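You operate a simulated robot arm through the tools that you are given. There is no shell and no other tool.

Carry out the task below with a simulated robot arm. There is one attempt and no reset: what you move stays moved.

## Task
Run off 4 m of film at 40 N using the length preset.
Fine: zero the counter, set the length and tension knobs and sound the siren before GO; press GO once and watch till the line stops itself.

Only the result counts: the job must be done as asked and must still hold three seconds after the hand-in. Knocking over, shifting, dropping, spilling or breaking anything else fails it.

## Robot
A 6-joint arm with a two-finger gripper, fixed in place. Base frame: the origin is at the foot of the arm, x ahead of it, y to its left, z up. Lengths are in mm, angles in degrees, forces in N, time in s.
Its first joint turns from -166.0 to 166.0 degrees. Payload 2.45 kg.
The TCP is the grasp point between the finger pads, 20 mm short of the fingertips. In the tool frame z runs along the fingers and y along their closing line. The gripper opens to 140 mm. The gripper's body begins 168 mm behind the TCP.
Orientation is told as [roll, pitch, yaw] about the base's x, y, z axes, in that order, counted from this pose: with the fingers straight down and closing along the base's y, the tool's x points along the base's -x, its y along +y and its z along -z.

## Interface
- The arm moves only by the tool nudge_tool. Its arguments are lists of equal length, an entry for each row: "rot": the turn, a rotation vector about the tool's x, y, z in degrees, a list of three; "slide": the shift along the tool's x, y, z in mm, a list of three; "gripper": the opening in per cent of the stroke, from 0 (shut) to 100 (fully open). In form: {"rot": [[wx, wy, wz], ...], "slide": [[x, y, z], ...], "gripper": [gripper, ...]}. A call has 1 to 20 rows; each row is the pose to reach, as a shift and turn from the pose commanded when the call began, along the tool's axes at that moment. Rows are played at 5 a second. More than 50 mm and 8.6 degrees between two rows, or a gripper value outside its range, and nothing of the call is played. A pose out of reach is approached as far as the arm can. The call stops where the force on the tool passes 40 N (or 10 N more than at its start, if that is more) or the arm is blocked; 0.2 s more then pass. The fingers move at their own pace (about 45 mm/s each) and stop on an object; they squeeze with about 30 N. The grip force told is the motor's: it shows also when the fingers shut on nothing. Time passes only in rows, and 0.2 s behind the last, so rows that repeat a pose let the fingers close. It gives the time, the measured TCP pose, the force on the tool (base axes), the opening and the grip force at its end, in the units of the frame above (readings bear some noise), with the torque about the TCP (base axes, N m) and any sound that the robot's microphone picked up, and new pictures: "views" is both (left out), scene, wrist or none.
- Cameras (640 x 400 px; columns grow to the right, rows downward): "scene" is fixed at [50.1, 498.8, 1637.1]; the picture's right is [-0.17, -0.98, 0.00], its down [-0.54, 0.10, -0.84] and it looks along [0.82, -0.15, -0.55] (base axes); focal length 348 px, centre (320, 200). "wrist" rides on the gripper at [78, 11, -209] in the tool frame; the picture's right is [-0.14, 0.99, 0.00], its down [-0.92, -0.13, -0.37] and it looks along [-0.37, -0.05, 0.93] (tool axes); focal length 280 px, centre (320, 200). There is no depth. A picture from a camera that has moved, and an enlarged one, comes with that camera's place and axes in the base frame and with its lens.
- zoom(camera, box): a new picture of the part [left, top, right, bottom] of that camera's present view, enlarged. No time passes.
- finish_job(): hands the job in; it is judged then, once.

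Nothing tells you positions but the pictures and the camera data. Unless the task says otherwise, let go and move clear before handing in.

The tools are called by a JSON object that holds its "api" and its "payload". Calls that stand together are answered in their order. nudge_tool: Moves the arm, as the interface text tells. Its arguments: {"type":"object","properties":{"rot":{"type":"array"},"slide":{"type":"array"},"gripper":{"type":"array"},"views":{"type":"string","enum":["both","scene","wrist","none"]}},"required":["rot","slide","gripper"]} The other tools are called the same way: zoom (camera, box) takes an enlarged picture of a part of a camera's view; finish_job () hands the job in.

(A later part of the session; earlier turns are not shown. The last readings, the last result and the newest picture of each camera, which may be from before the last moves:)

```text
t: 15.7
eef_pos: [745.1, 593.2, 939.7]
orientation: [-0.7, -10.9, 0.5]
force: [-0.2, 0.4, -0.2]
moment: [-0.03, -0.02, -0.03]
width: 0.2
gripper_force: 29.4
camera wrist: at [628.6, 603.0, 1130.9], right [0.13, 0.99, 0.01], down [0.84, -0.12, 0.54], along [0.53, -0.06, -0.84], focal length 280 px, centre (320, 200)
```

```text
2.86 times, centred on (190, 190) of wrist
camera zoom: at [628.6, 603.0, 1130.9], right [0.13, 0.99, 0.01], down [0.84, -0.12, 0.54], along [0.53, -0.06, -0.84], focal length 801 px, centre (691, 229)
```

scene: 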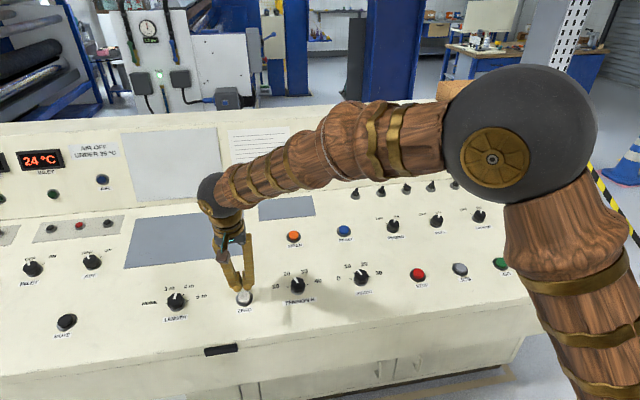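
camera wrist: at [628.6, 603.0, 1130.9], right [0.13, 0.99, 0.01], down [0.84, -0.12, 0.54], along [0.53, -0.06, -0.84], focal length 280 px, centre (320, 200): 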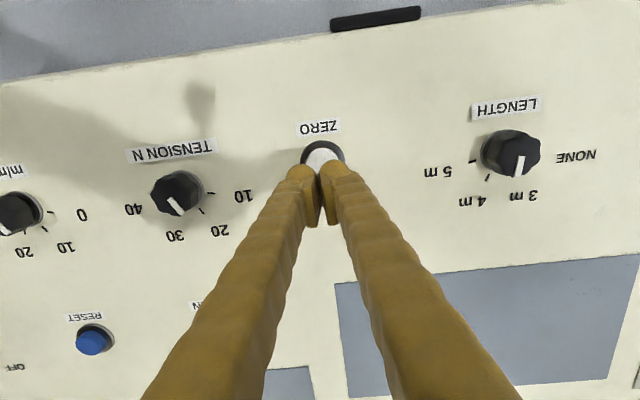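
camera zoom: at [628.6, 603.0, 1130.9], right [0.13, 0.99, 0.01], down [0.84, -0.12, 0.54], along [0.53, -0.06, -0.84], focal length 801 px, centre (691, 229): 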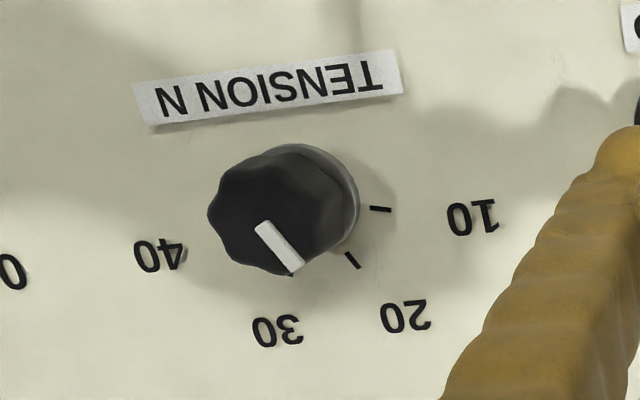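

The TENSION pointer sits near 20 and LENGTH is a bit short of its 4 m tick, so I will trim LENGTH afterwards. Now I press ZERO, gently and in steps.

{"api": "nudge_tool", "payload": {"rot": [[0, 0, 0], [0, 0, 0], [0, 0, 0], [0, 0, 0], [0, 0, 0]], "slide": [[2, 0, 25], [2, 0, 45], [2, 0, 53], [2, 0, 58], [2, 0, 61]], "gripper": [0, 0, 0, 0, 0]}}

{"api": "zoom", "payload": {"camera": "scene", "box": [180, 230, 320, 320]}}

{"api": "zoom", "payload": {"camera": "wrist", "box": [220, 100, 420, 300]}}

```text
t: 16.9
eef_pos: [754.6, 592.8, 887.6]
orientation: [-0.6, -11.0, 0.5]
force: [-14.0, -5.5, 22.3]
moment: [0.05, -0.05, 0.07]
width: 6.1
gripper_force: 29.3
heard: click
stopped in row 5: the force on the tool passed its limit at 42 N (the readings are from after the stop); the commanded pose is now the measured one
camera wrist: at [637.8, 602.3, 1077.9], right [0.13, 0.99, 0.02], down [0.83, -0.12, 0.54], along [0.54, -0.06, -0.84], focal length 280 px, centre (320, 200)
```

scene: 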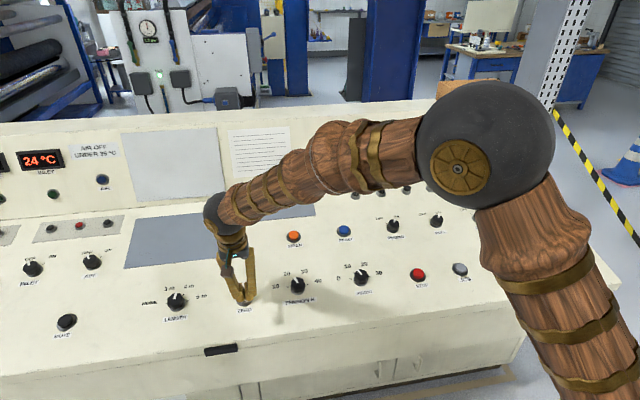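
wrist: 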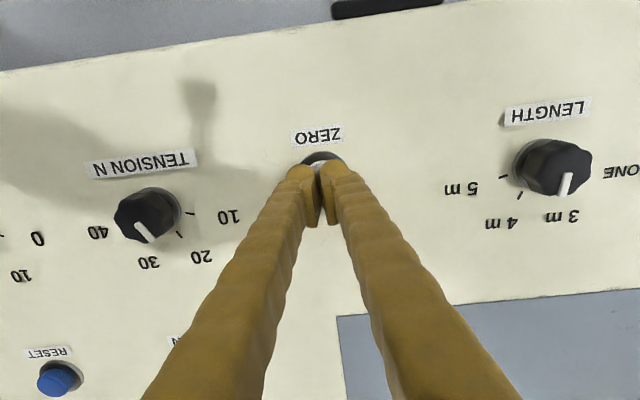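

```text
4.44 times, centred on (250, 275) of scene
camera zoom: at [50.1, 498.8, 1637.1], right [-0.17, -0.98, 0.0], down [-0.54, 0.1, -0.84], along [0.82, -0.15, -0.55], focal length 1545 px, centre (631, -133)
```

zoom: 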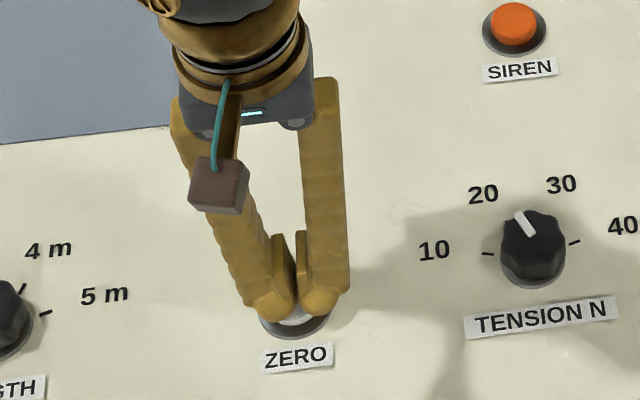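

```text
2.00 times, centred on (320, 200) of wrist
camera zoom: at [637.8, 602.3, 1077.9], right [0.13, 0.99, 0.02], down [0.83, -0.12, 0.54], along [0.54, -0.06, -0.84], focal length 561 px, centre (320, 200)
```

zoom: 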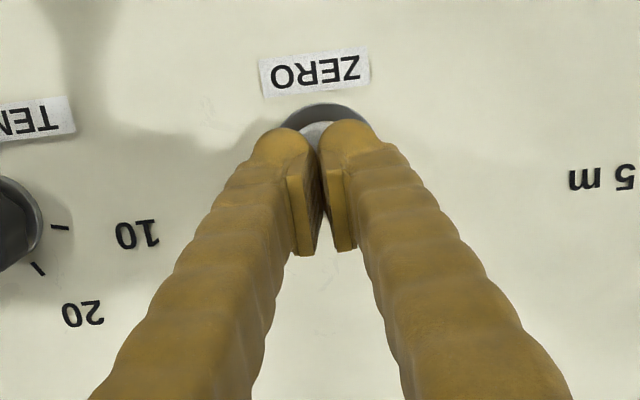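

A click was heard. I retract, go back over LENGTH to trim it, and check the counter display.

{"api": "nudge_tool", "payload": {"rot": [[0, 0, 0], [0, 0, 0], [0, 0, 6], [0, 0, 12], [0, 0, 18], [0, 0, 24], [0, 0, 32], [0, 0, 32]], "slide": [[0, 0, -15], [0, 0, -45], [-8, 40, -56], [-10, 80, -56], [-10, 120, -56], [-10, 155, -56], [-10, 187, -56], [-10, 187, -56]], "gripper": [0, 0, 30, 60, 60, 60, 60, 60]}}

{"api": "zoom", "payload": {"camera": "scene", "box": [320, 110, 540, 200]}}

{"api": "zoom", "payload": {"camera": "wrist", "box": [220, 100, 420, 300]}}

```text
t: 18.7
eef_pos: [752.0, 777.9, 941.5]
orientation: [5.4, -9.7, -32.1]
force: [0.0, -0.8, -0.1]
moment: [0.02, 0.0, 0.02]
width: 84.0
gripper_force: 0.0
camera wrist: at [652.5, 829.4, 1135.7], right [0.63, 0.77, 0.11], down [0.63, -0.59, 0.5], along [0.46, -0.24, -0.86], focal length 280 px, centre (320, 200)
```

scene: 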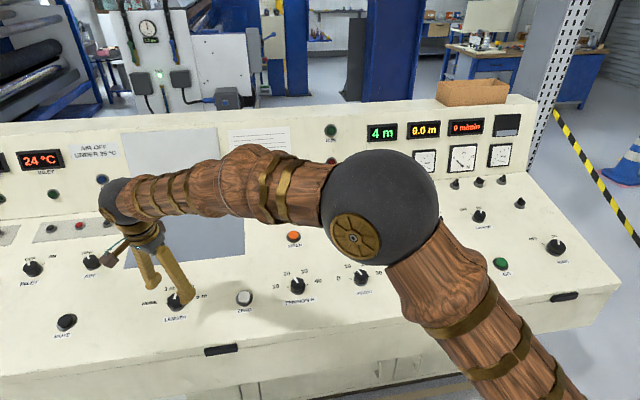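
wrist: 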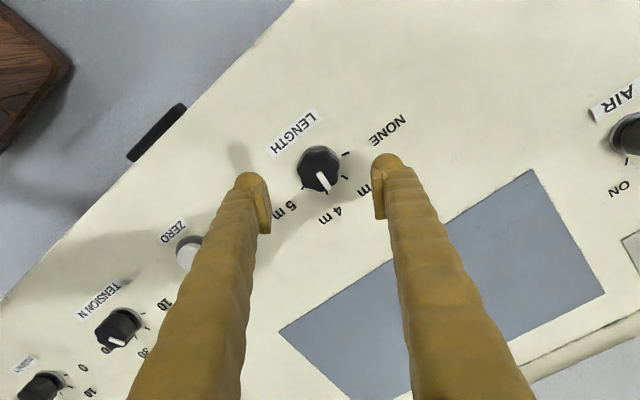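

```text
2.91 times, centred on (430, 155) of scene
camera zoom: at [50.1, 498.8, 1637.1], right [-0.17, -0.98, 0.0], down [-0.54, 0.1, -0.84], along [0.82, -0.15, -0.55], focal length 1011 px, centre (0, 331)
```

zoom: 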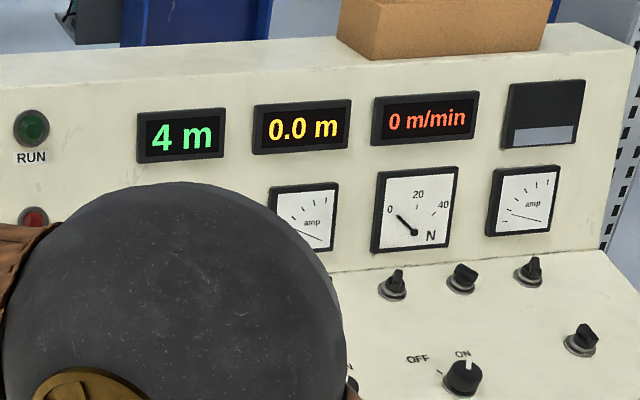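

```text
2.00 times, centred on (320, 200) of wrist
camera zoom: at [652.5, 829.4, 1135.7], right [0.63, 0.77, 0.11], down [0.63, -0.59, 0.5], along [0.46, -0.24, -0.86], focal length 561 px, centre (320, 200)
```

zoom: 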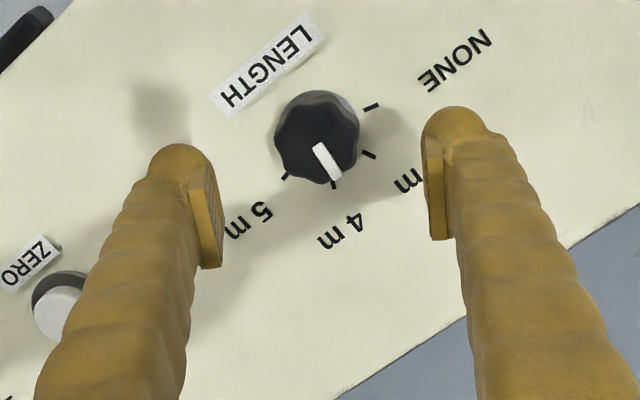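

The counter reads 0.0 m and the knob is centred under the gripper. I descend and grip it.

{"api": "nudge_tool", "payload": {"rot": [[0, 0, 0], [0, 0, 0], [0, 0, 0], [0, 0, 0], [0, 0, 0], [0, 0, 0], [0, 0, 0], [0, 0, 0], [0, 0, 0]], "slide": [[0, -1, 25], [0, -1, 45], [0, -1, 56], [0, -1, 59], [0, -1, 59], [0, -1, 59], [0, -1, 59], [0, -1, 59], [0, -1, 59]], "gripper": [60, 60, 60, 60, 40, 25, 15, 10, 10], "views": "none"}}

```text
t: 20.7
eef_pos: [762.8, 779.0, 880.9]
orientation: [5.5, -9.5, -32.0]
force: [4.3, 4.3, -3.1]
moment: [0.33, -0.23, 0.1]
width: 40.8
gripper_force: 45.1
```

{"api": "nudge_tool", "payload": {"rot": [[0, 0, 4], [0, 0, 8], [0, 0, 12], [0, 0, 15]], "slide": [[0, 0, 0], [0, 0, 0], [0, 0, 0], [0, 0, 0]], "gripper": [10, 10, 10, 10]}}

{"api": "zoom", "payload": {"camera": "wrist", "box": [220, 100, 420, 300]}}

{"api": "zoom", "payload": {"camera": "scene", "box": [320, 110, 540, 200]}}

```text
t: 21.7
eef_pos: [762.7, 777.1, 880.6]
orientation: [7.5, -8.0, -47.2]
force: [-0.9, -2.7, -8.3]
moment: [0.54, -0.36, 0.11]
width: 40.8
gripper_force: 44.9
camera wrist: at [677.8, 842.5, 1078.1], right [0.8, 0.58, 0.15], down [0.46, -0.75, 0.47], along [0.39, -0.31, -0.87], focal length 280 px, centre (320, 200)
```

scene: 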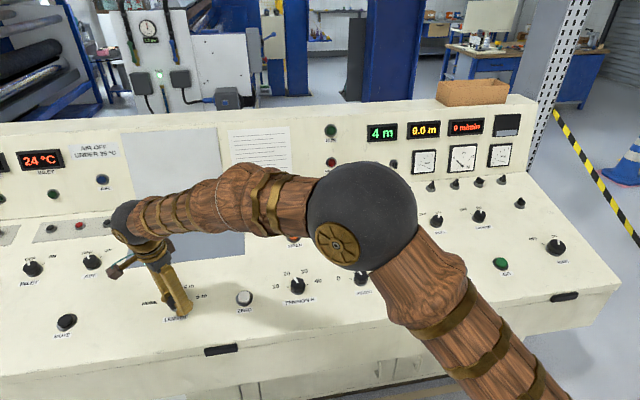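
wrist: 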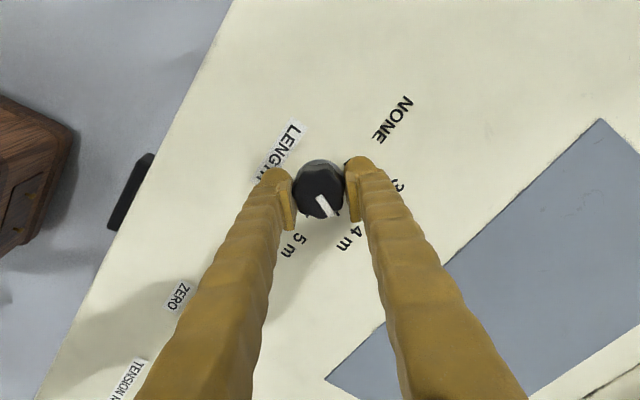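

```text
2.00 times, centred on (320, 200) of wrist
camera zoom: at [677.8, 842.5, 1078.1], right [0.8, 0.58, 0.15], down [0.46, -0.75, 0.47], along [0.39, -0.31, -0.87], focal length 561 px, centre (320, 200)
```

zoom: 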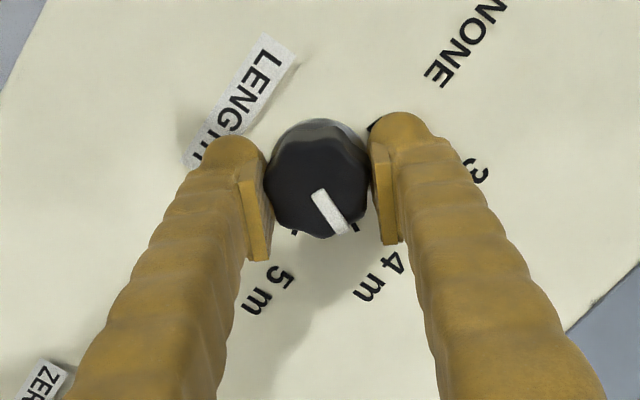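

```text
2.91 times, centred on (430, 155) of scene
camera zoom: at [50.1, 498.8, 1637.1], right [-0.17, -0.98, 0.0], down [-0.54, 0.1, -0.84], along [0.82, -0.15, -0.55], focal length 1011 px, centre (0, 331)
```

zoom: 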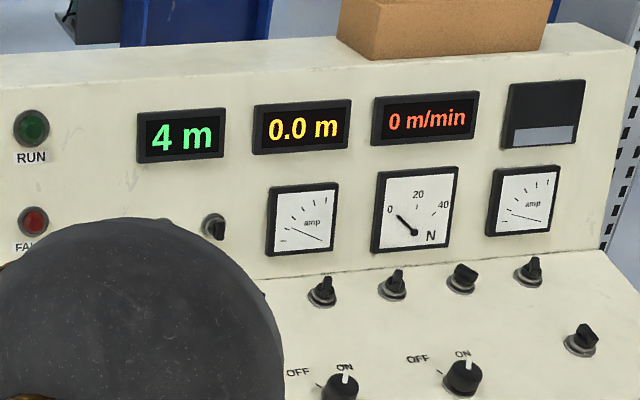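

It still reads 4 m. I release and lift.

{"api": "nudge_tool", "payload": {"rot": [[0, 0, 0], [0, 0, 0], [0, 0, 0], [0, 0, 0], [0, 0, 0], [0, 0, 0], [0, 0, 0]], "slide": [[0, 0, 0], [0, 0, 0], [0, 0, 0], [0, 0, 0], [0, 0, -25], [0, 0, -50], [0, 0, -80]], "gripper": [30, 50, 60, 60, 60, 60, 60]}}

{"api": "zoom", "payload": {"camera": "scene", "box": [130, 270, 230, 330]}}

{"api": "zoom", "payload": {"camera": "wrist", "box": [220, 100, 420, 300]}}

```text
t: 23.3
eef_pos: [749.7, 779.9, 961.2]
orientation: [7.6, -7.9, -47.1]
force: [-0.6, 0.7, -0.3]
moment: [-0.03, -0.04, -0.01]
width: 84.1
gripper_force: 0.1
camera wrist: at [664.3, 843.9, 1157.5], right [0.8, 0.58, 0.15], down [0.46, -0.75, 0.47], along [0.39, -0.31, -0.87], focal length 280 px, centre (320, 200)
```

scene: 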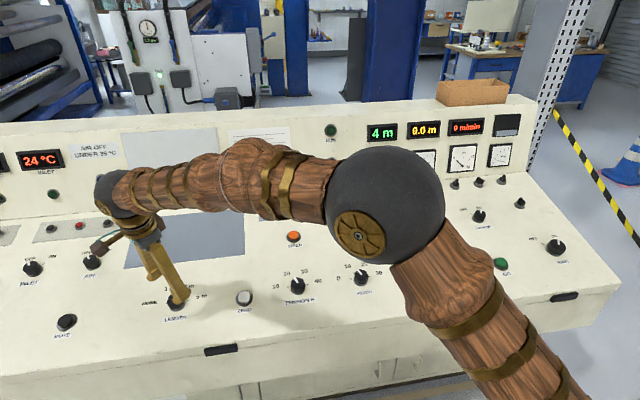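
wrist: 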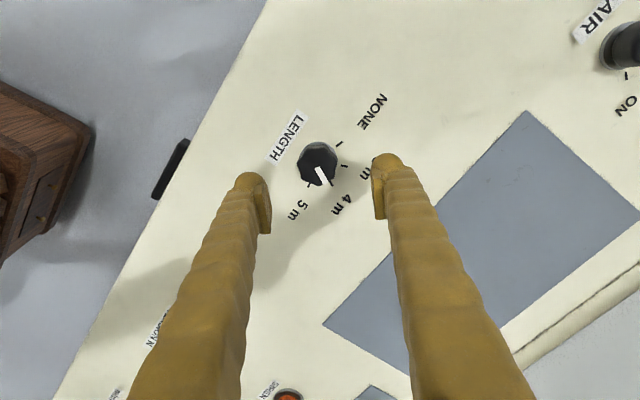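

```text
6.40 times, centred on (180, 300) of scene
camera zoom: at [50.1, 498.8, 1637.1], right [-0.17, -0.98, 0.0], down [-0.54, 0.1, -0.84], along [0.82, -0.15, -0.55], focal length 2224 px, centre (1216, -440)
```

zoom: 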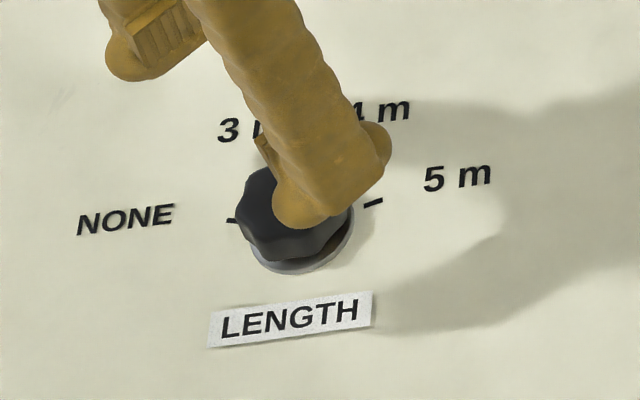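

```text
2.00 times, centred on (320, 200) of wrist
camera zoom: at [664.3, 843.9, 1157.5], right [0.8, 0.58, 0.15], down [0.46, -0.75, 0.47], along [0.39, -0.31, -0.87], focal length 561 px, centre (320, 200)
```

zoom: 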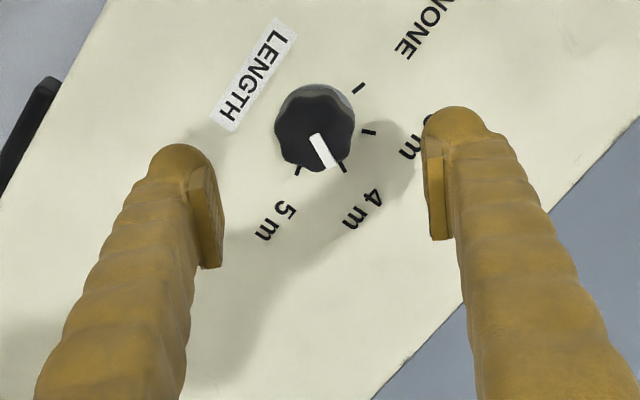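

LENGTH is now right on the 4 m tick. Next I go over the TENSION knob, at about (768, 438), turning the hand back to −48°.

{"api": "nudge_tool", "payload": {"rot": [[0, 0, -8], [0, 0, -16], [0, 0, -24], [0, 0, -32], [0, 0, -40], [0, 0, -48], [0, 0, -56], [0, 0, -64], [0, 0, -72], [0, 0, -80], [0, 0, -88], [0, 0, -95], [0, 0, -95]], "slide": [[-21, -19.2, 0], [-42, -38.5, 0], [-63, -57.7, 0], [-84, -76.9, 0], [-105, -96.2, 0], [-126, -115.4, 0], [-147, -134.6, 0], [-168, -153.9, 0], [-189, -173.1, 0], [-210, -192.3, 5], [-231, -211.6, 10], [-252, -230.8, 15], [-252, -230.8, 15]], "gripper": [60, 60, 60, 60, 60, 60, 60, 60, 60, 60, 60, 60, 60]}}

{"api": "zoom", "payload": {"camera": "wrist", "box": [220, 100, 420, 300]}}

{"api": "zoom", "payload": {"camera": "scene", "box": [240, 250, 360, 320]}}

```text
t: 26.1
eef_pos: [759.1, 435.9, 950.3]
orientation: [-8.7, -6.9, 49.1]
force: [-0.3, -0.2, -0.5]
moment: [0.01, -0.01, 0.0]
width: 83.9
gripper_force: 0.1
camera wrist: at [660.6, 384.3, 1145.4], right [-0.64, 0.76, -0.13], down [0.62, 0.61, 0.49], along [0.45, 0.23, -0.86], focal length 280 px, centre (320, 200)
```

scene: 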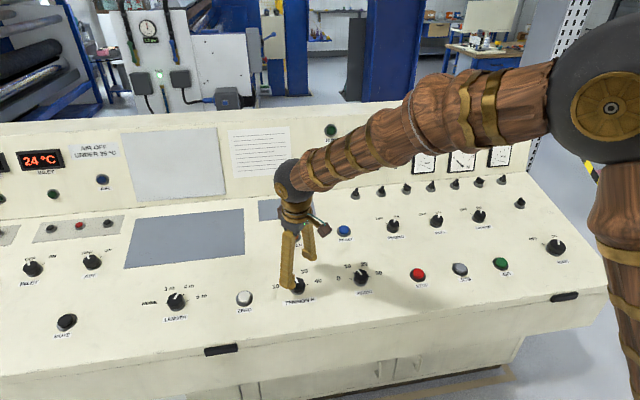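
wrist: 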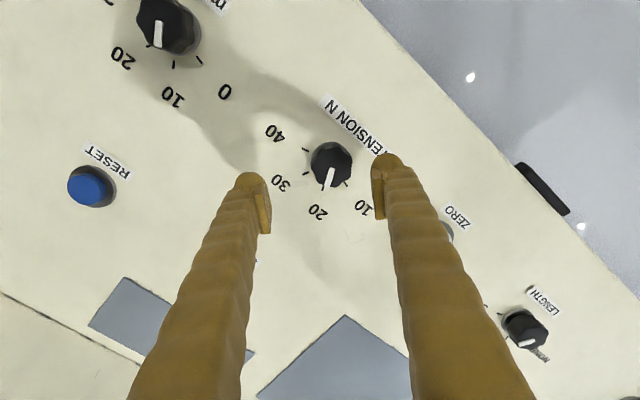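

```text
2.00 times, centred on (320, 200) of wrist
camera zoom: at [660.6, 384.3, 1145.4], right [-0.64, 0.76, -0.13], down [0.62, 0.61, 0.49], along [0.45, 0.23, -0.86], focal length 561 px, centre (320, 200)
```

zoom: 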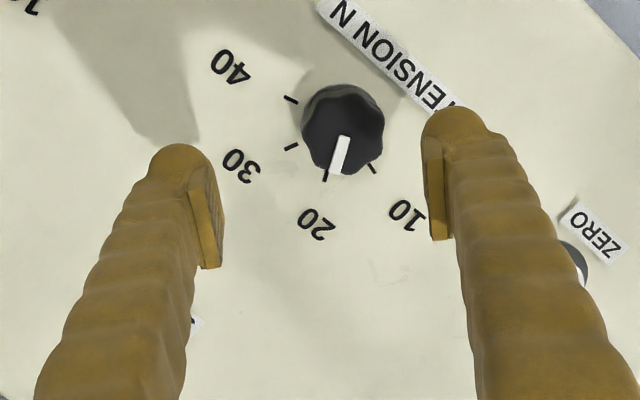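

```text
5.33 times, centred on (300, 285) of scene
camera zoom: at [50.1, 498.8, 1637.1], right [-0.17, -0.98, 0.0], down [-0.54, 0.1, -0.84], along [0.82, -0.15, -0.55], focal length 1854 px, centre (427, -253)
```

zoom: 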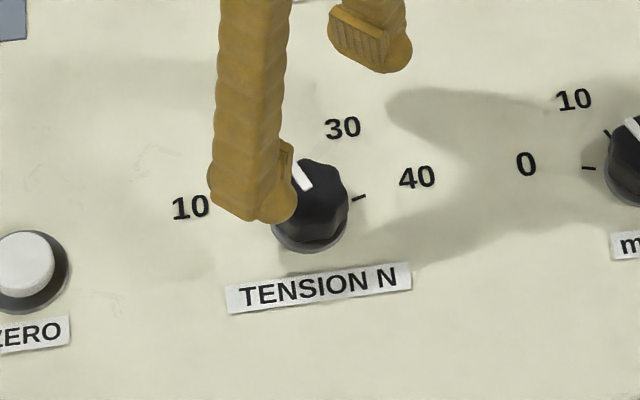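

The TENSION pointer is exactly at 20. The knob is about 8 mm off along the closing direction, so I correct that, descend and close.

{"api": "nudge_tool", "payload": {"rot": [[0, 0, 0], [0, 0, 0], [0, 0, 0], [0, 0, 0], [0, 0, 0], [0, 0, 0], [0, 0, 0], [0, 0, 0]], "slide": [[0, 8, 10], [0, 8, 35], [0, 8, 55], [0, 8, 63], [0, 8, 66], [0, 8, 66], [0, 8, 66], [0, 8, 66]], "gripper": [60, 60, 60, 60, 60, 45, 35, 35]}}

{"api": "zoom", "payload": {"camera": "wrist", "box": [220, 100, 420, 300]}}

{"api": "zoom", "payload": {"camera": "scene", "box": [240, 250, 360, 320]}}

```text
t: 27.9
eef_pos: [764.0, 442.3, 884.2]
orientation: [-8.6, -7.0, 49.0]
force: [-0.1, 0.4, 0.2]
moment: [0.02, 0.0, 0.0]
width: 49.0
gripper_force: 0.0
camera wrist: at [665.1, 391.4, 1079.6], right [-0.64, 0.76, -0.13], down [0.62, 0.61, 0.49], along [0.45, 0.23, -0.86], focal length 280 px, centre (320, 200)
```

scene: 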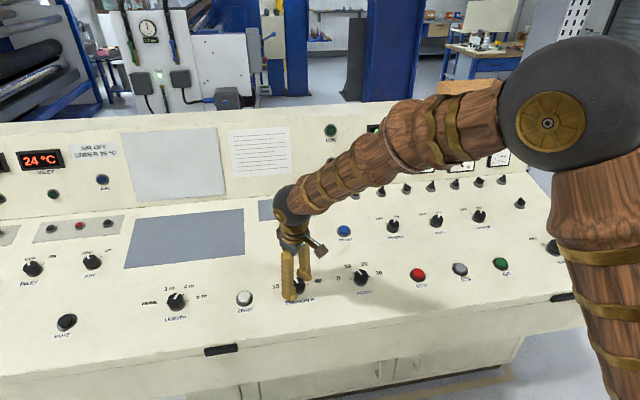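
wrist: 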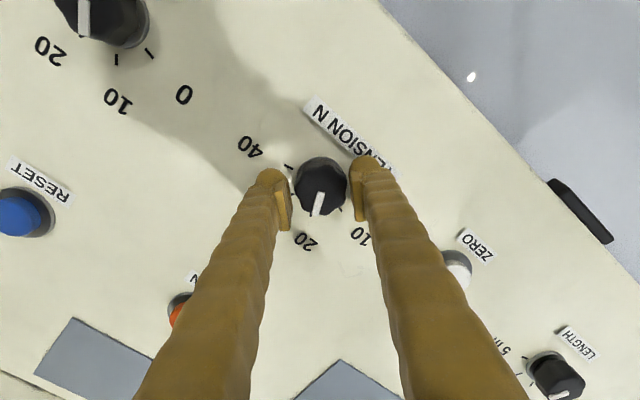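

```text
2.00 times, centred on (320, 200) of wrist
camera zoom: at [665.1, 391.4, 1079.6], right [-0.64, 0.76, -0.13], down [0.62, 0.61, 0.49], along [0.45, 0.23, -0.86], focal length 561 px, centre (320, 200)
```

zoom: 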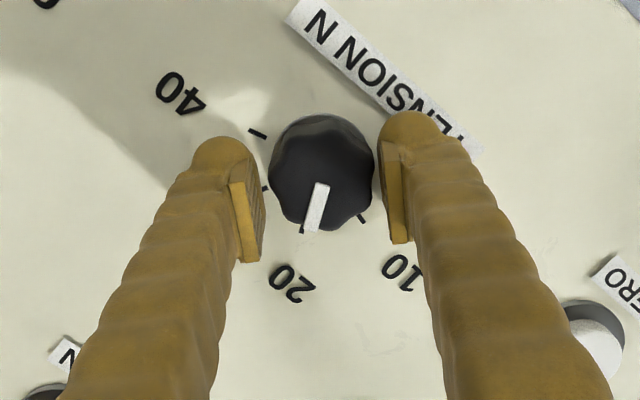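

```text
5.33 times, centred on (300, 285) of scene
camera zoom: at [50.1, 498.8, 1637.1], right [-0.17, -0.98, 0.0], down [-0.54, 0.1, -0.84], along [0.82, -0.15, -0.55], focal length 1854 px, centre (427, -253)
```

zoom: 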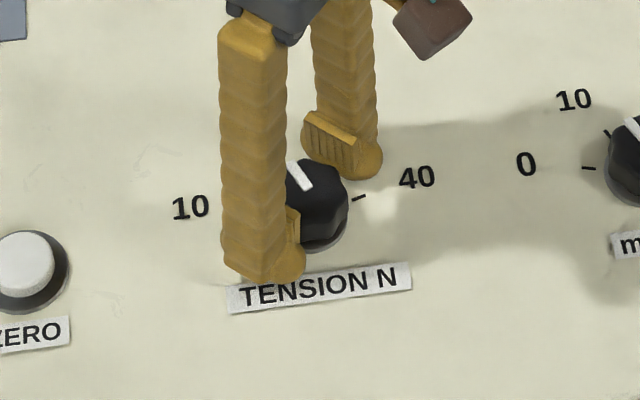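

The knob is well centred. I close and begin turning clockwise.

{"api": "nudge_tool", "payload": {"rot": [[0, 0, 0], [0, 0, 0], [0, 0, 0], [0, 0, 0], [0, 0, 0]], "slide": [[0, 1, 2], [0, 1, 2], [0, 1, 2], [0, 1, 2], [0, 1, 2]], "gripper": [25, 15, 10, 10, 10], "views": "none"}}

{"api": "nudge_tool", "payload": {"rot": [[0, 0, 5], [0, 0, 10], [0, 0, 15], [0, 0, 20], [0, 0, 25], [0, 0, 30], [0, 0, 36]], "slide": [[0, 0, 0], [0, 0, 0], [0, 0, 0], [0, 0, 0], [0, 0, 0], [0, 0, 0], [0, 0, 0]], "gripper": [10, 10, 10, 10, 10, 10, 10]}}

{"api": "zoom", "payload": {"camera": "wrist", "box": [220, 100, 420, 300]}}

```text
t: 29.1
eef_pos: [762.6, 444.6, 884.1]
orientation: [-8.6, -6.9, 48.9]
force: [-12.5, 3.8, 20.6]
moment: [-0.14, -0.01, -0.05]
width: 40.7
gripper_force: 45.1
```

```text
t: 30.4
eef_pos: [765.0, 441.1, 882.1]
orientation: [-4.4, -10.3, 20.5]
force: [2.9, -5.1, 0.3]
moment: [-0.07, -0.07, 0.01]
width: 40.8
gripper_force: 45.4
stopped in row 6: the force on the tool passed its limit at 41 N (the readings are from after the stop); the commanded pose is now the measured one
camera wrist: at [648.2, 425.1, 1074.5], right [-0.21, 0.98, -0.05], down [0.82, 0.2, 0.54], along [0.53, 0.07, -0.84], focal length 280 px, centre (320, 200)
```

scene: 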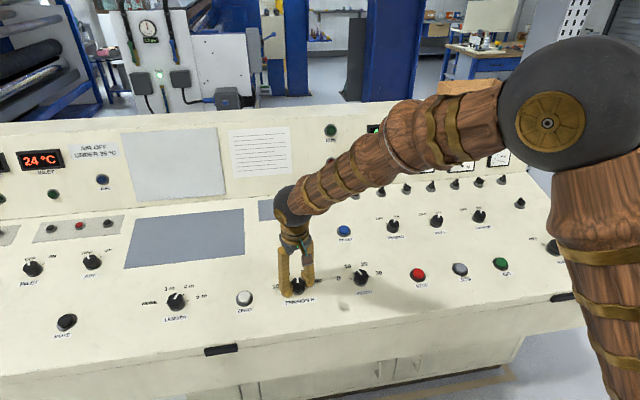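
wrist: 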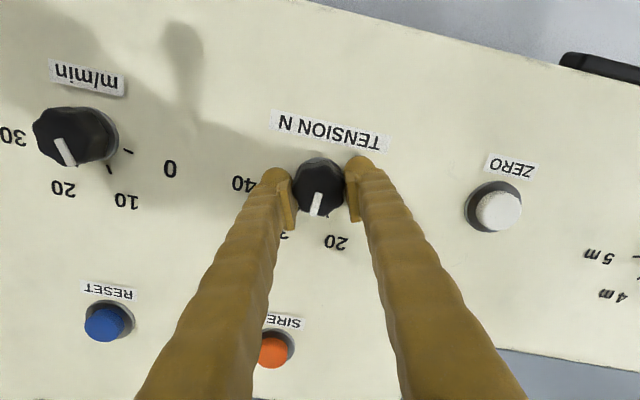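

```text
2.00 times, centred on (320, 200) of wrist
camera zoom: at [648.2, 425.1, 1074.5], right [-0.21, 0.98, -0.05], down [0.82, 0.2, 0.54], along [0.53, 0.07, -0.84], focal length 561 px, centre (320, 200)
```

zoom: 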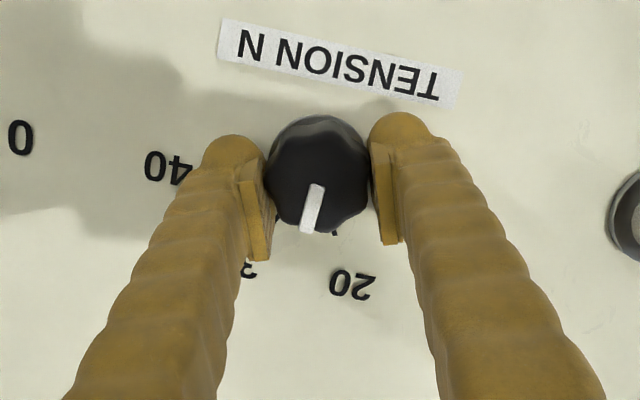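

The turn is progressing without slip, and the pointer is past 20. I continue.

{"api": "nudge_tool", "payload": {"rot": [[0, 0, 5], [0, 0, 10], [0, 0, 15], [0, 0, 20], [0, 0, 25], [0, 0, 30], [0, 0, 35]], "slide": [[0, 0, 0], [0, 0, 0], [0, 0, 0], [0, 0, 0], [0, 0, 0], [0, 0, 0], [0, 0, 0]], "gripper": [10, 10, 10, 10, 10, 10, 10], "views": "none"}}

{"api": "nudge_tool", "payload": {"rot": [[0, 0, 5], [0, 0, 10], [0, 0, 15], [0, 0, 20]], "slide": [[0, 0, 0], [0, 0, 0], [0, 0, 0], [0, 0, 0]], "gripper": [10, 10, 10, 10]}}

{"api": "zoom", "payload": {"camera": "wrist", "box": [220, 100, 420, 300]}}

{"api": "zoom", "payload": {"camera": "scene", "box": [240, 250, 360, 320]}}

```text
t: 31.7
eef_pos: [764.1, 440.1, 883.9]
orientation: [0.3, -11.1, -4.5]
force: [2.7, -4.7, 0.7]
moment: [0.05, -0.14, 0.02]
width: 40.8
gripper_force: 45.3
stopped in row 6: the force on the tool passed its limit at 42 N (the readings are from after the stop); the commanded pose is now the measured one
```

```text
t: 32.7
eef_pos: [763.9, 438.2, 883.1]
orientation: [3.9, -10.3, -24.2]
force: [-1.6, -7.1, 4.8]
moment: [0.18, -0.12, 0.07]
width: 40.9
gripper_force: 45.1
stopped in row 4: the force on the tool passed its limit at 43 N (the readings are from after the stop); the commanded pose is now the measured one
camera wrist: at [658.3, 480.8, 1075.6], right [0.52, 0.85, 0.09], down [0.7, -0.48, 0.52], along [0.48, -0.21, -0.85], focal length 280 px, centre (320, 200)
```

scene: 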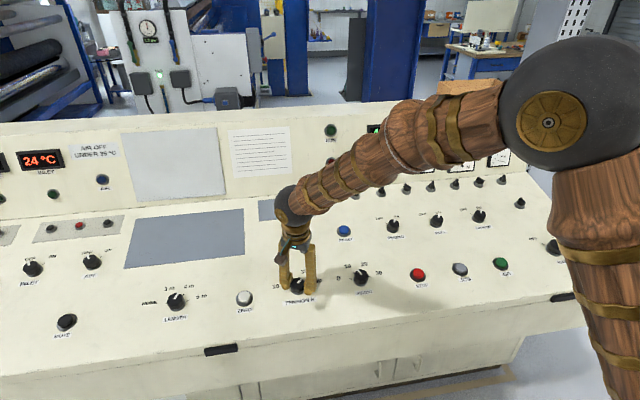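
wrist: 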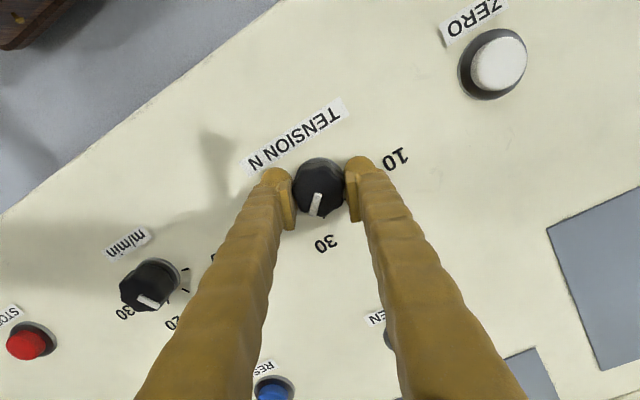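

```text
2.00 times, centred on (320, 200) of wrist
camera zoom: at [658.3, 480.8, 1075.6], right [0.52, 0.85, 0.09], down [0.7, -0.48, 0.52], along [0.48, -0.21, -0.85], focal length 561 px, centre (320, 200)
```

zoom: 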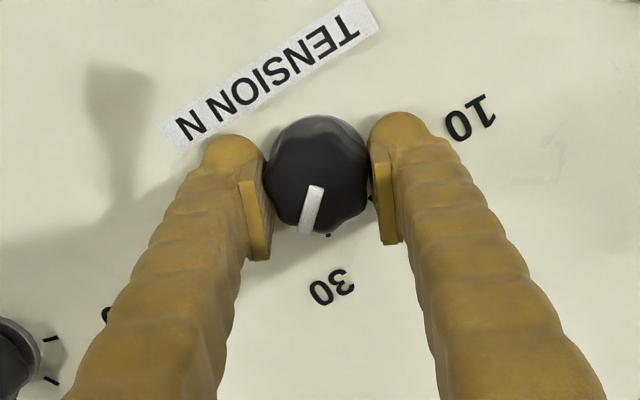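

```text
5.33 times, centred on (300, 285) of scene
camera zoom: at [50.1, 498.8, 1637.1], right [-0.17, -0.98, 0.0], down [-0.54, 0.1, -0.84], along [0.82, -0.15, -0.55], focal length 1854 px, centre (427, -253)
```

zoom: 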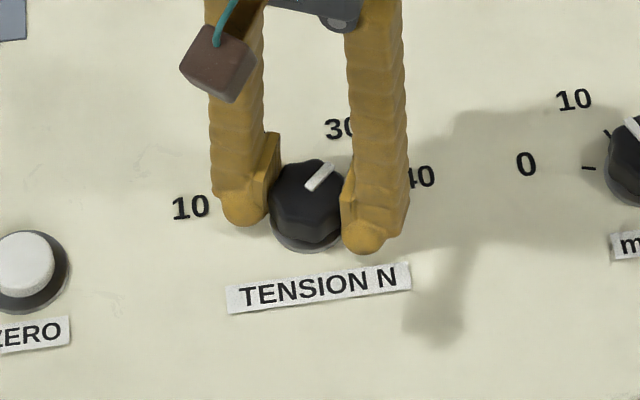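

The pointer is past 30, with about 23° left to the 40 mark. I continue.

{"api": "nudge_tool", "payload": {"rot": [[0, 0, 5], [0, 0, 10], [0, 0, 15], [0, 0, 20]], "slide": [[0, 0, 0], [0, 0, 0], [0, 0, 0], [0, 0, 0]], "gripper": [10, 10, 10, 10]}}

{"api": "zoom", "payload": {"camera": "wrist", "box": [220, 100, 420, 300]}}

{"api": "zoom", "payload": {"camera": "scene", "box": [240, 250, 360, 320]}}

```text
t: 33.6
eef_pos: [764.2, 436.7, 882.1]
orientation: [6.6, -8.8, -41.4]
force: [-3.0, -7.1, 6.4]
moment: [0.32, -0.37, 0.15]
width: 40.8
gripper_force: 45.1
stopped in row 4: the force on the tool passed its limit at 43 N (the readings are from after the stop); the commanded pose is now the measured one
camera wrist: at [672.9, 498.0, 1078.0], right [0.74, 0.66, 0.13], down [0.53, -0.69, 0.49], along [0.41, -0.29, -0.86], focal length 280 px, centre (320, 200)
```

scene: 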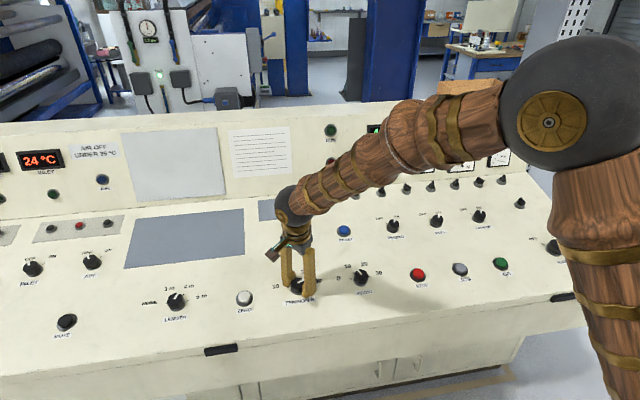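
wrist: 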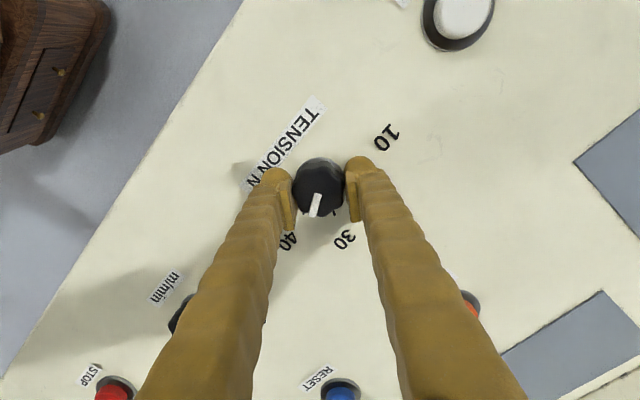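

```text
2.00 times, centred on (320, 200) of wrist
camera zoom: at [672.9, 498.0, 1078.0], right [0.74, 0.66, 0.13], down [0.53, -0.69, 0.49], along [0.41, -0.29, -0.86], focal length 561 px, centre (320, 200)
```

zoom: 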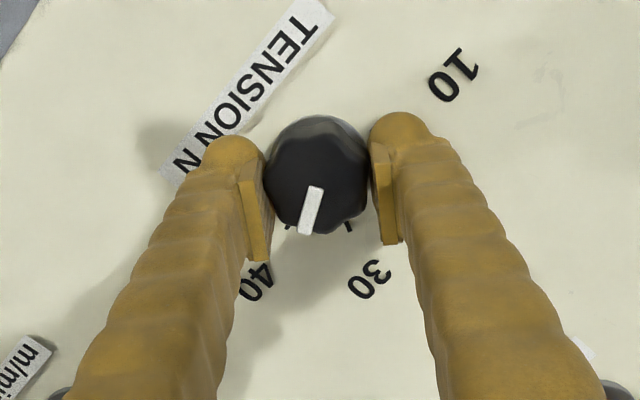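

```text
5.33 times, centred on (300, 285) of scene
camera zoom: at [50.1, 498.8, 1637.1], right [-0.17, -0.98, 0.0], down [-0.54, 0.1, -0.84], along [0.82, -0.15, -0.55], focal length 1854 px, centre (427, -253)
```

zoom: 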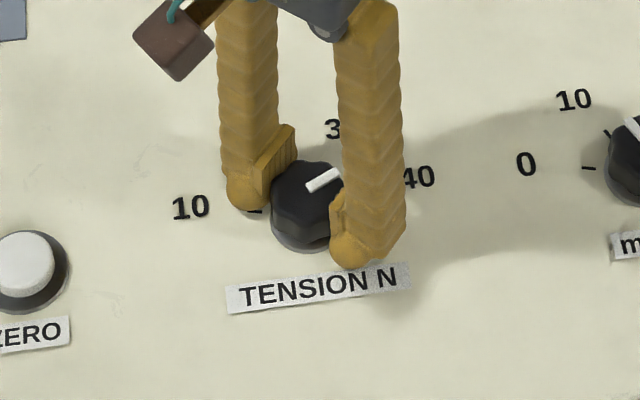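

The pointer is roughly 8° short of the 40 tick, so I add a small turn.

{"api": "nudge_tool", "payload": {"rot": [[0, 0, 4], [0, 0, 7]], "slide": [[0, 0, 0], [0, 0, 0]], "gripper": [10, 10]}}

{"api": "zoom", "payload": {"camera": "wrist", "box": [220, 100, 420, 300]}}

{"api": "zoom", "payload": {"camera": "scene", "box": [240, 250, 360, 320]}}

```text
t: 34.2
eef_pos: [762.4, 437.1, 882.3]
orientation: [7.5, -8.0, -48.6]
force: [-6.0, -7.9, 6.9]
moment: [0.44, -0.23, 0.1]
width: 40.6
gripper_force: 45.1
camera wrist: at [680.1, 503.5, 1079.3], right [0.81, 0.56, 0.15], down [0.44, -0.76, 0.47], along [0.38, -0.32, -0.87], focal length 280 px, centre (320, 200)
```

scene: 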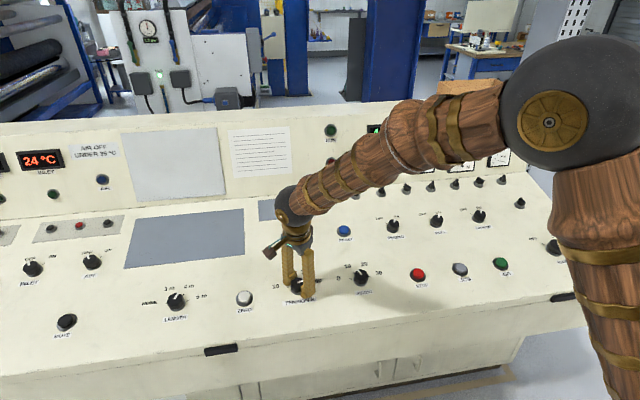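
wrist: 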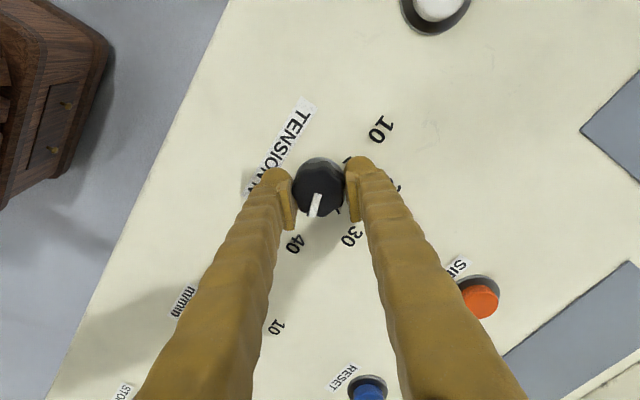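

```text
2.00 times, centred on (320, 200) of wrist
camera zoom: at [680.1, 503.5, 1079.3], right [0.81, 0.56, 0.15], down [0.44, -0.76, 0.47], along [0.38, -0.32, -0.87], focal length 561 px, centre (320, 200)
```

zoom: 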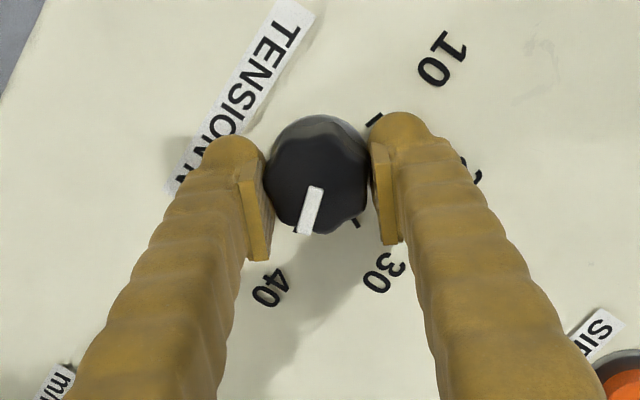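

```text
5.33 times, centred on (300, 285) of scene
camera zoom: at [50.1, 498.8, 1637.1], right [-0.17, -0.98, 0.0], down [-0.54, 0.1, -0.84], along [0.82, -0.15, -0.55], focal length 1854 px, centre (427, -253)
```

zoom: 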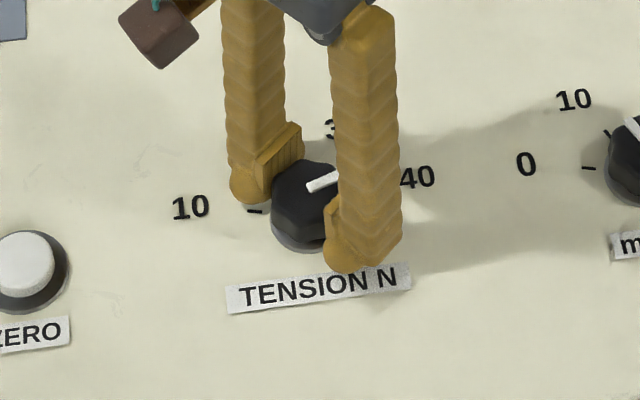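

The pointer looks to be on 40. I release, lift and inspect.

{"api": "nudge_tool", "payload": {"rot": [[0, 0, 0], [0, 0, 0], [0, 0, 0], [0, 0, 0], [0, 0, 0], [0, 0, 0], [0, 0, 0]], "slide": [[0, 0, 0], [0, 0, 0], [0, 0, 0], [0, 0, 0], [0, 0, -25], [0, 0, -50], [0, 0, -80]], "gripper": [30, 50, 60, 60, 60, 60, 60]}}

{"api": "zoom", "payload": {"camera": "wrist", "box": [250, 120, 390, 220]}}

{"api": "zoom", "payload": {"camera": "scene", "box": [240, 250, 360, 320]}}

```text
t: 35.8
eef_pos: [746.7, 437.4, 958.3]
orientation: [7.6, -7.9, -48.5]
force: [-0.7, -0.6, 0.0]
moment: [-0.02, -0.01, -0.02]
width: 83.9
gripper_force: 0.1
camera wrist: at [664.1, 503.4, 1156.1], right [0.81, 0.56, 0.15], down [0.44, -0.76, 0.47], along [0.38, -0.32, -0.87], focal length 280 px, centre (320, 200)
```

scene: 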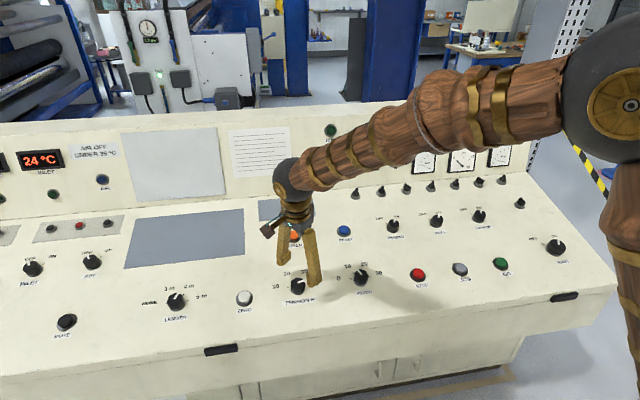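
wrist: 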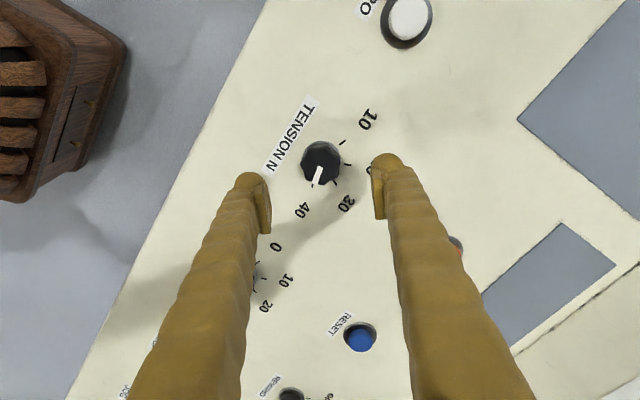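

```text
4.00 times, centred on (320, 170) of wrist
camera zoom: at [664.1, 503.4, 1156.1], right [0.81, 0.56, 0.15], down [0.44, -0.76, 0.47], along [0.38, -0.32, -0.87], focal length 1122 px, centre (320, 320)
```

zoom: 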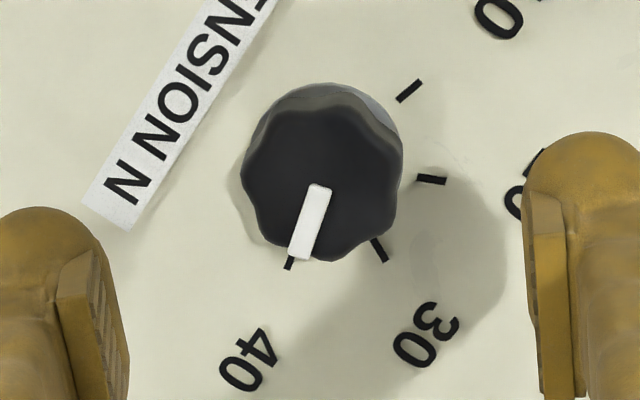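

```text
5.33 times, centred on (300, 285) of scene
camera zoom: at [50.1, 498.8, 1637.1], right [-0.17, -0.98, 0.0], down [-0.54, 0.1, -0.84], along [0.82, -0.15, -0.55], focal length 1854 px, centre (427, -253)
```

zoom: 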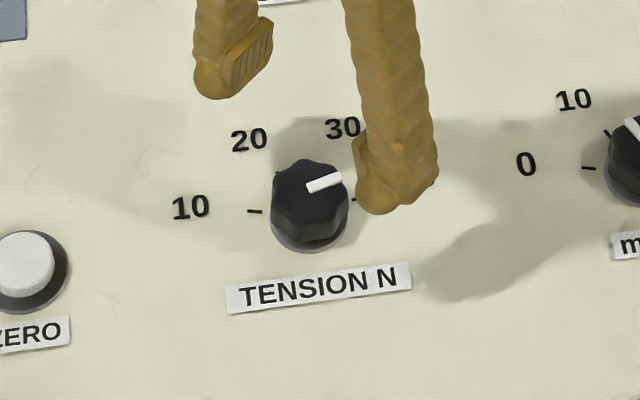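

By tick geometry TENSION is within about 1° of 40. Next is the SIREN button, at about (970, 429, 896): I close the gripper, straighten the hand and hover over it.

{"api": "nudge_tool", "payload": {"rot": [[0, 0, -8], [0, 0, -16], [0, 0, -24], [0, 0, -32], [0, 0, -40], [0, 0, -48], [0, 0, -48], [0, 0, -48]], "slide": [[-24, 25, 0], [-48, 50, 0], [-72, 75, 0], [-96, 100, 0], [-120, 125, 5], [-144, 149, 10], [-144, 149, 10], [-144, 149, 10]], "gripper": [60, 40, 20, 0, 0, 0, 0, 0]}}

{"api": "zoom", "payload": {"camera": "wrist", "box": [220, 100, 420, 300]}}

{"api": "zoom", "payload": {"camera": "scene", "box": [230, 170, 370, 300]}}

```text
t: 37.6
eef_pos: [952.8, 428.0, 988.6]
orientation: [-0.8, -10.9, 0.1]
force: [0.3, -0.7, 0.8]
moment: [-0.02, -0.02, 0.01]
width: 0.1
gripper_force: 29.1
camera wrist: at [836.5, 440.0, 1179.6], right [0.14, 0.99, 0.01], down [0.83, -0.12, 0.54], along [0.53, -0.06, -0.84], focal length 280 px, centre (320, 200)
```

scene: 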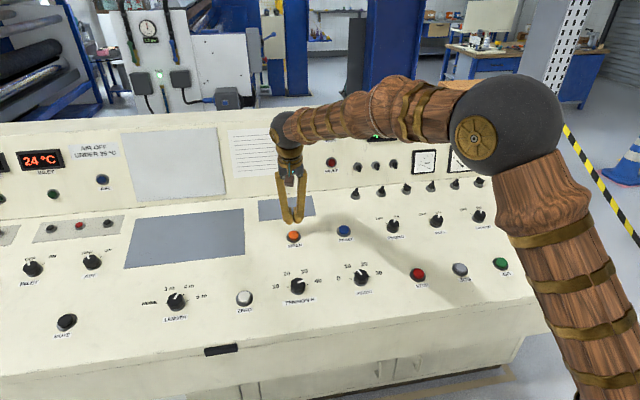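
wrist: 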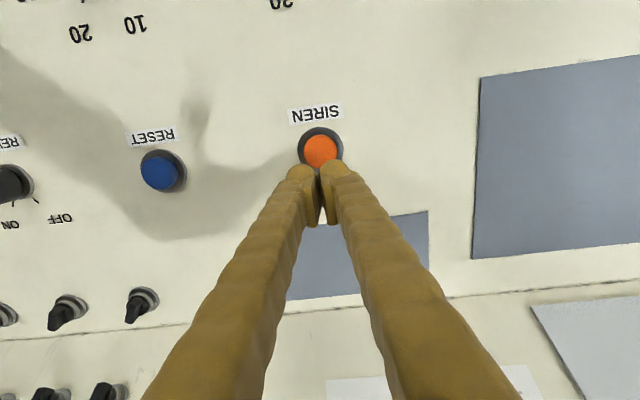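

```text
2.00 times, centred on (320, 200) of wrist
camera zoom: at [836.5, 440.0, 1179.6], right [0.14, 0.99, 0.01], down [0.83, -0.12, 0.54], along [0.53, -0.06, -0.84], focal length 561 px, centre (320, 200)
```

zoom: 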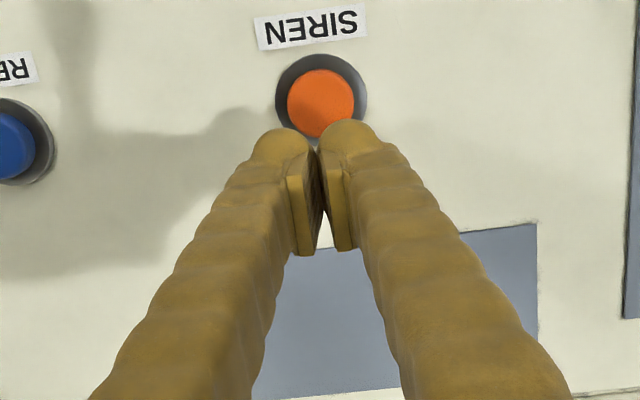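

```text
3.08 times, centred on (300, 235) of scene
camera zoom: at [50.1, 498.8, 1637.1], right [-0.17, -0.98, 0.0], down [-0.54, 0.1, -0.84], along [0.82, -0.15, -0.55], focal length 1070 px, centre (382, 92)
```

zoom: 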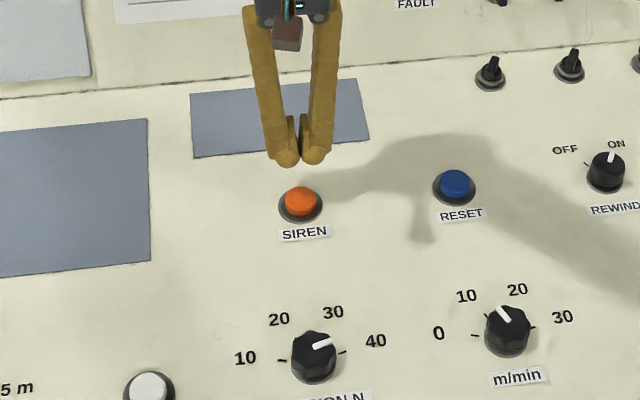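

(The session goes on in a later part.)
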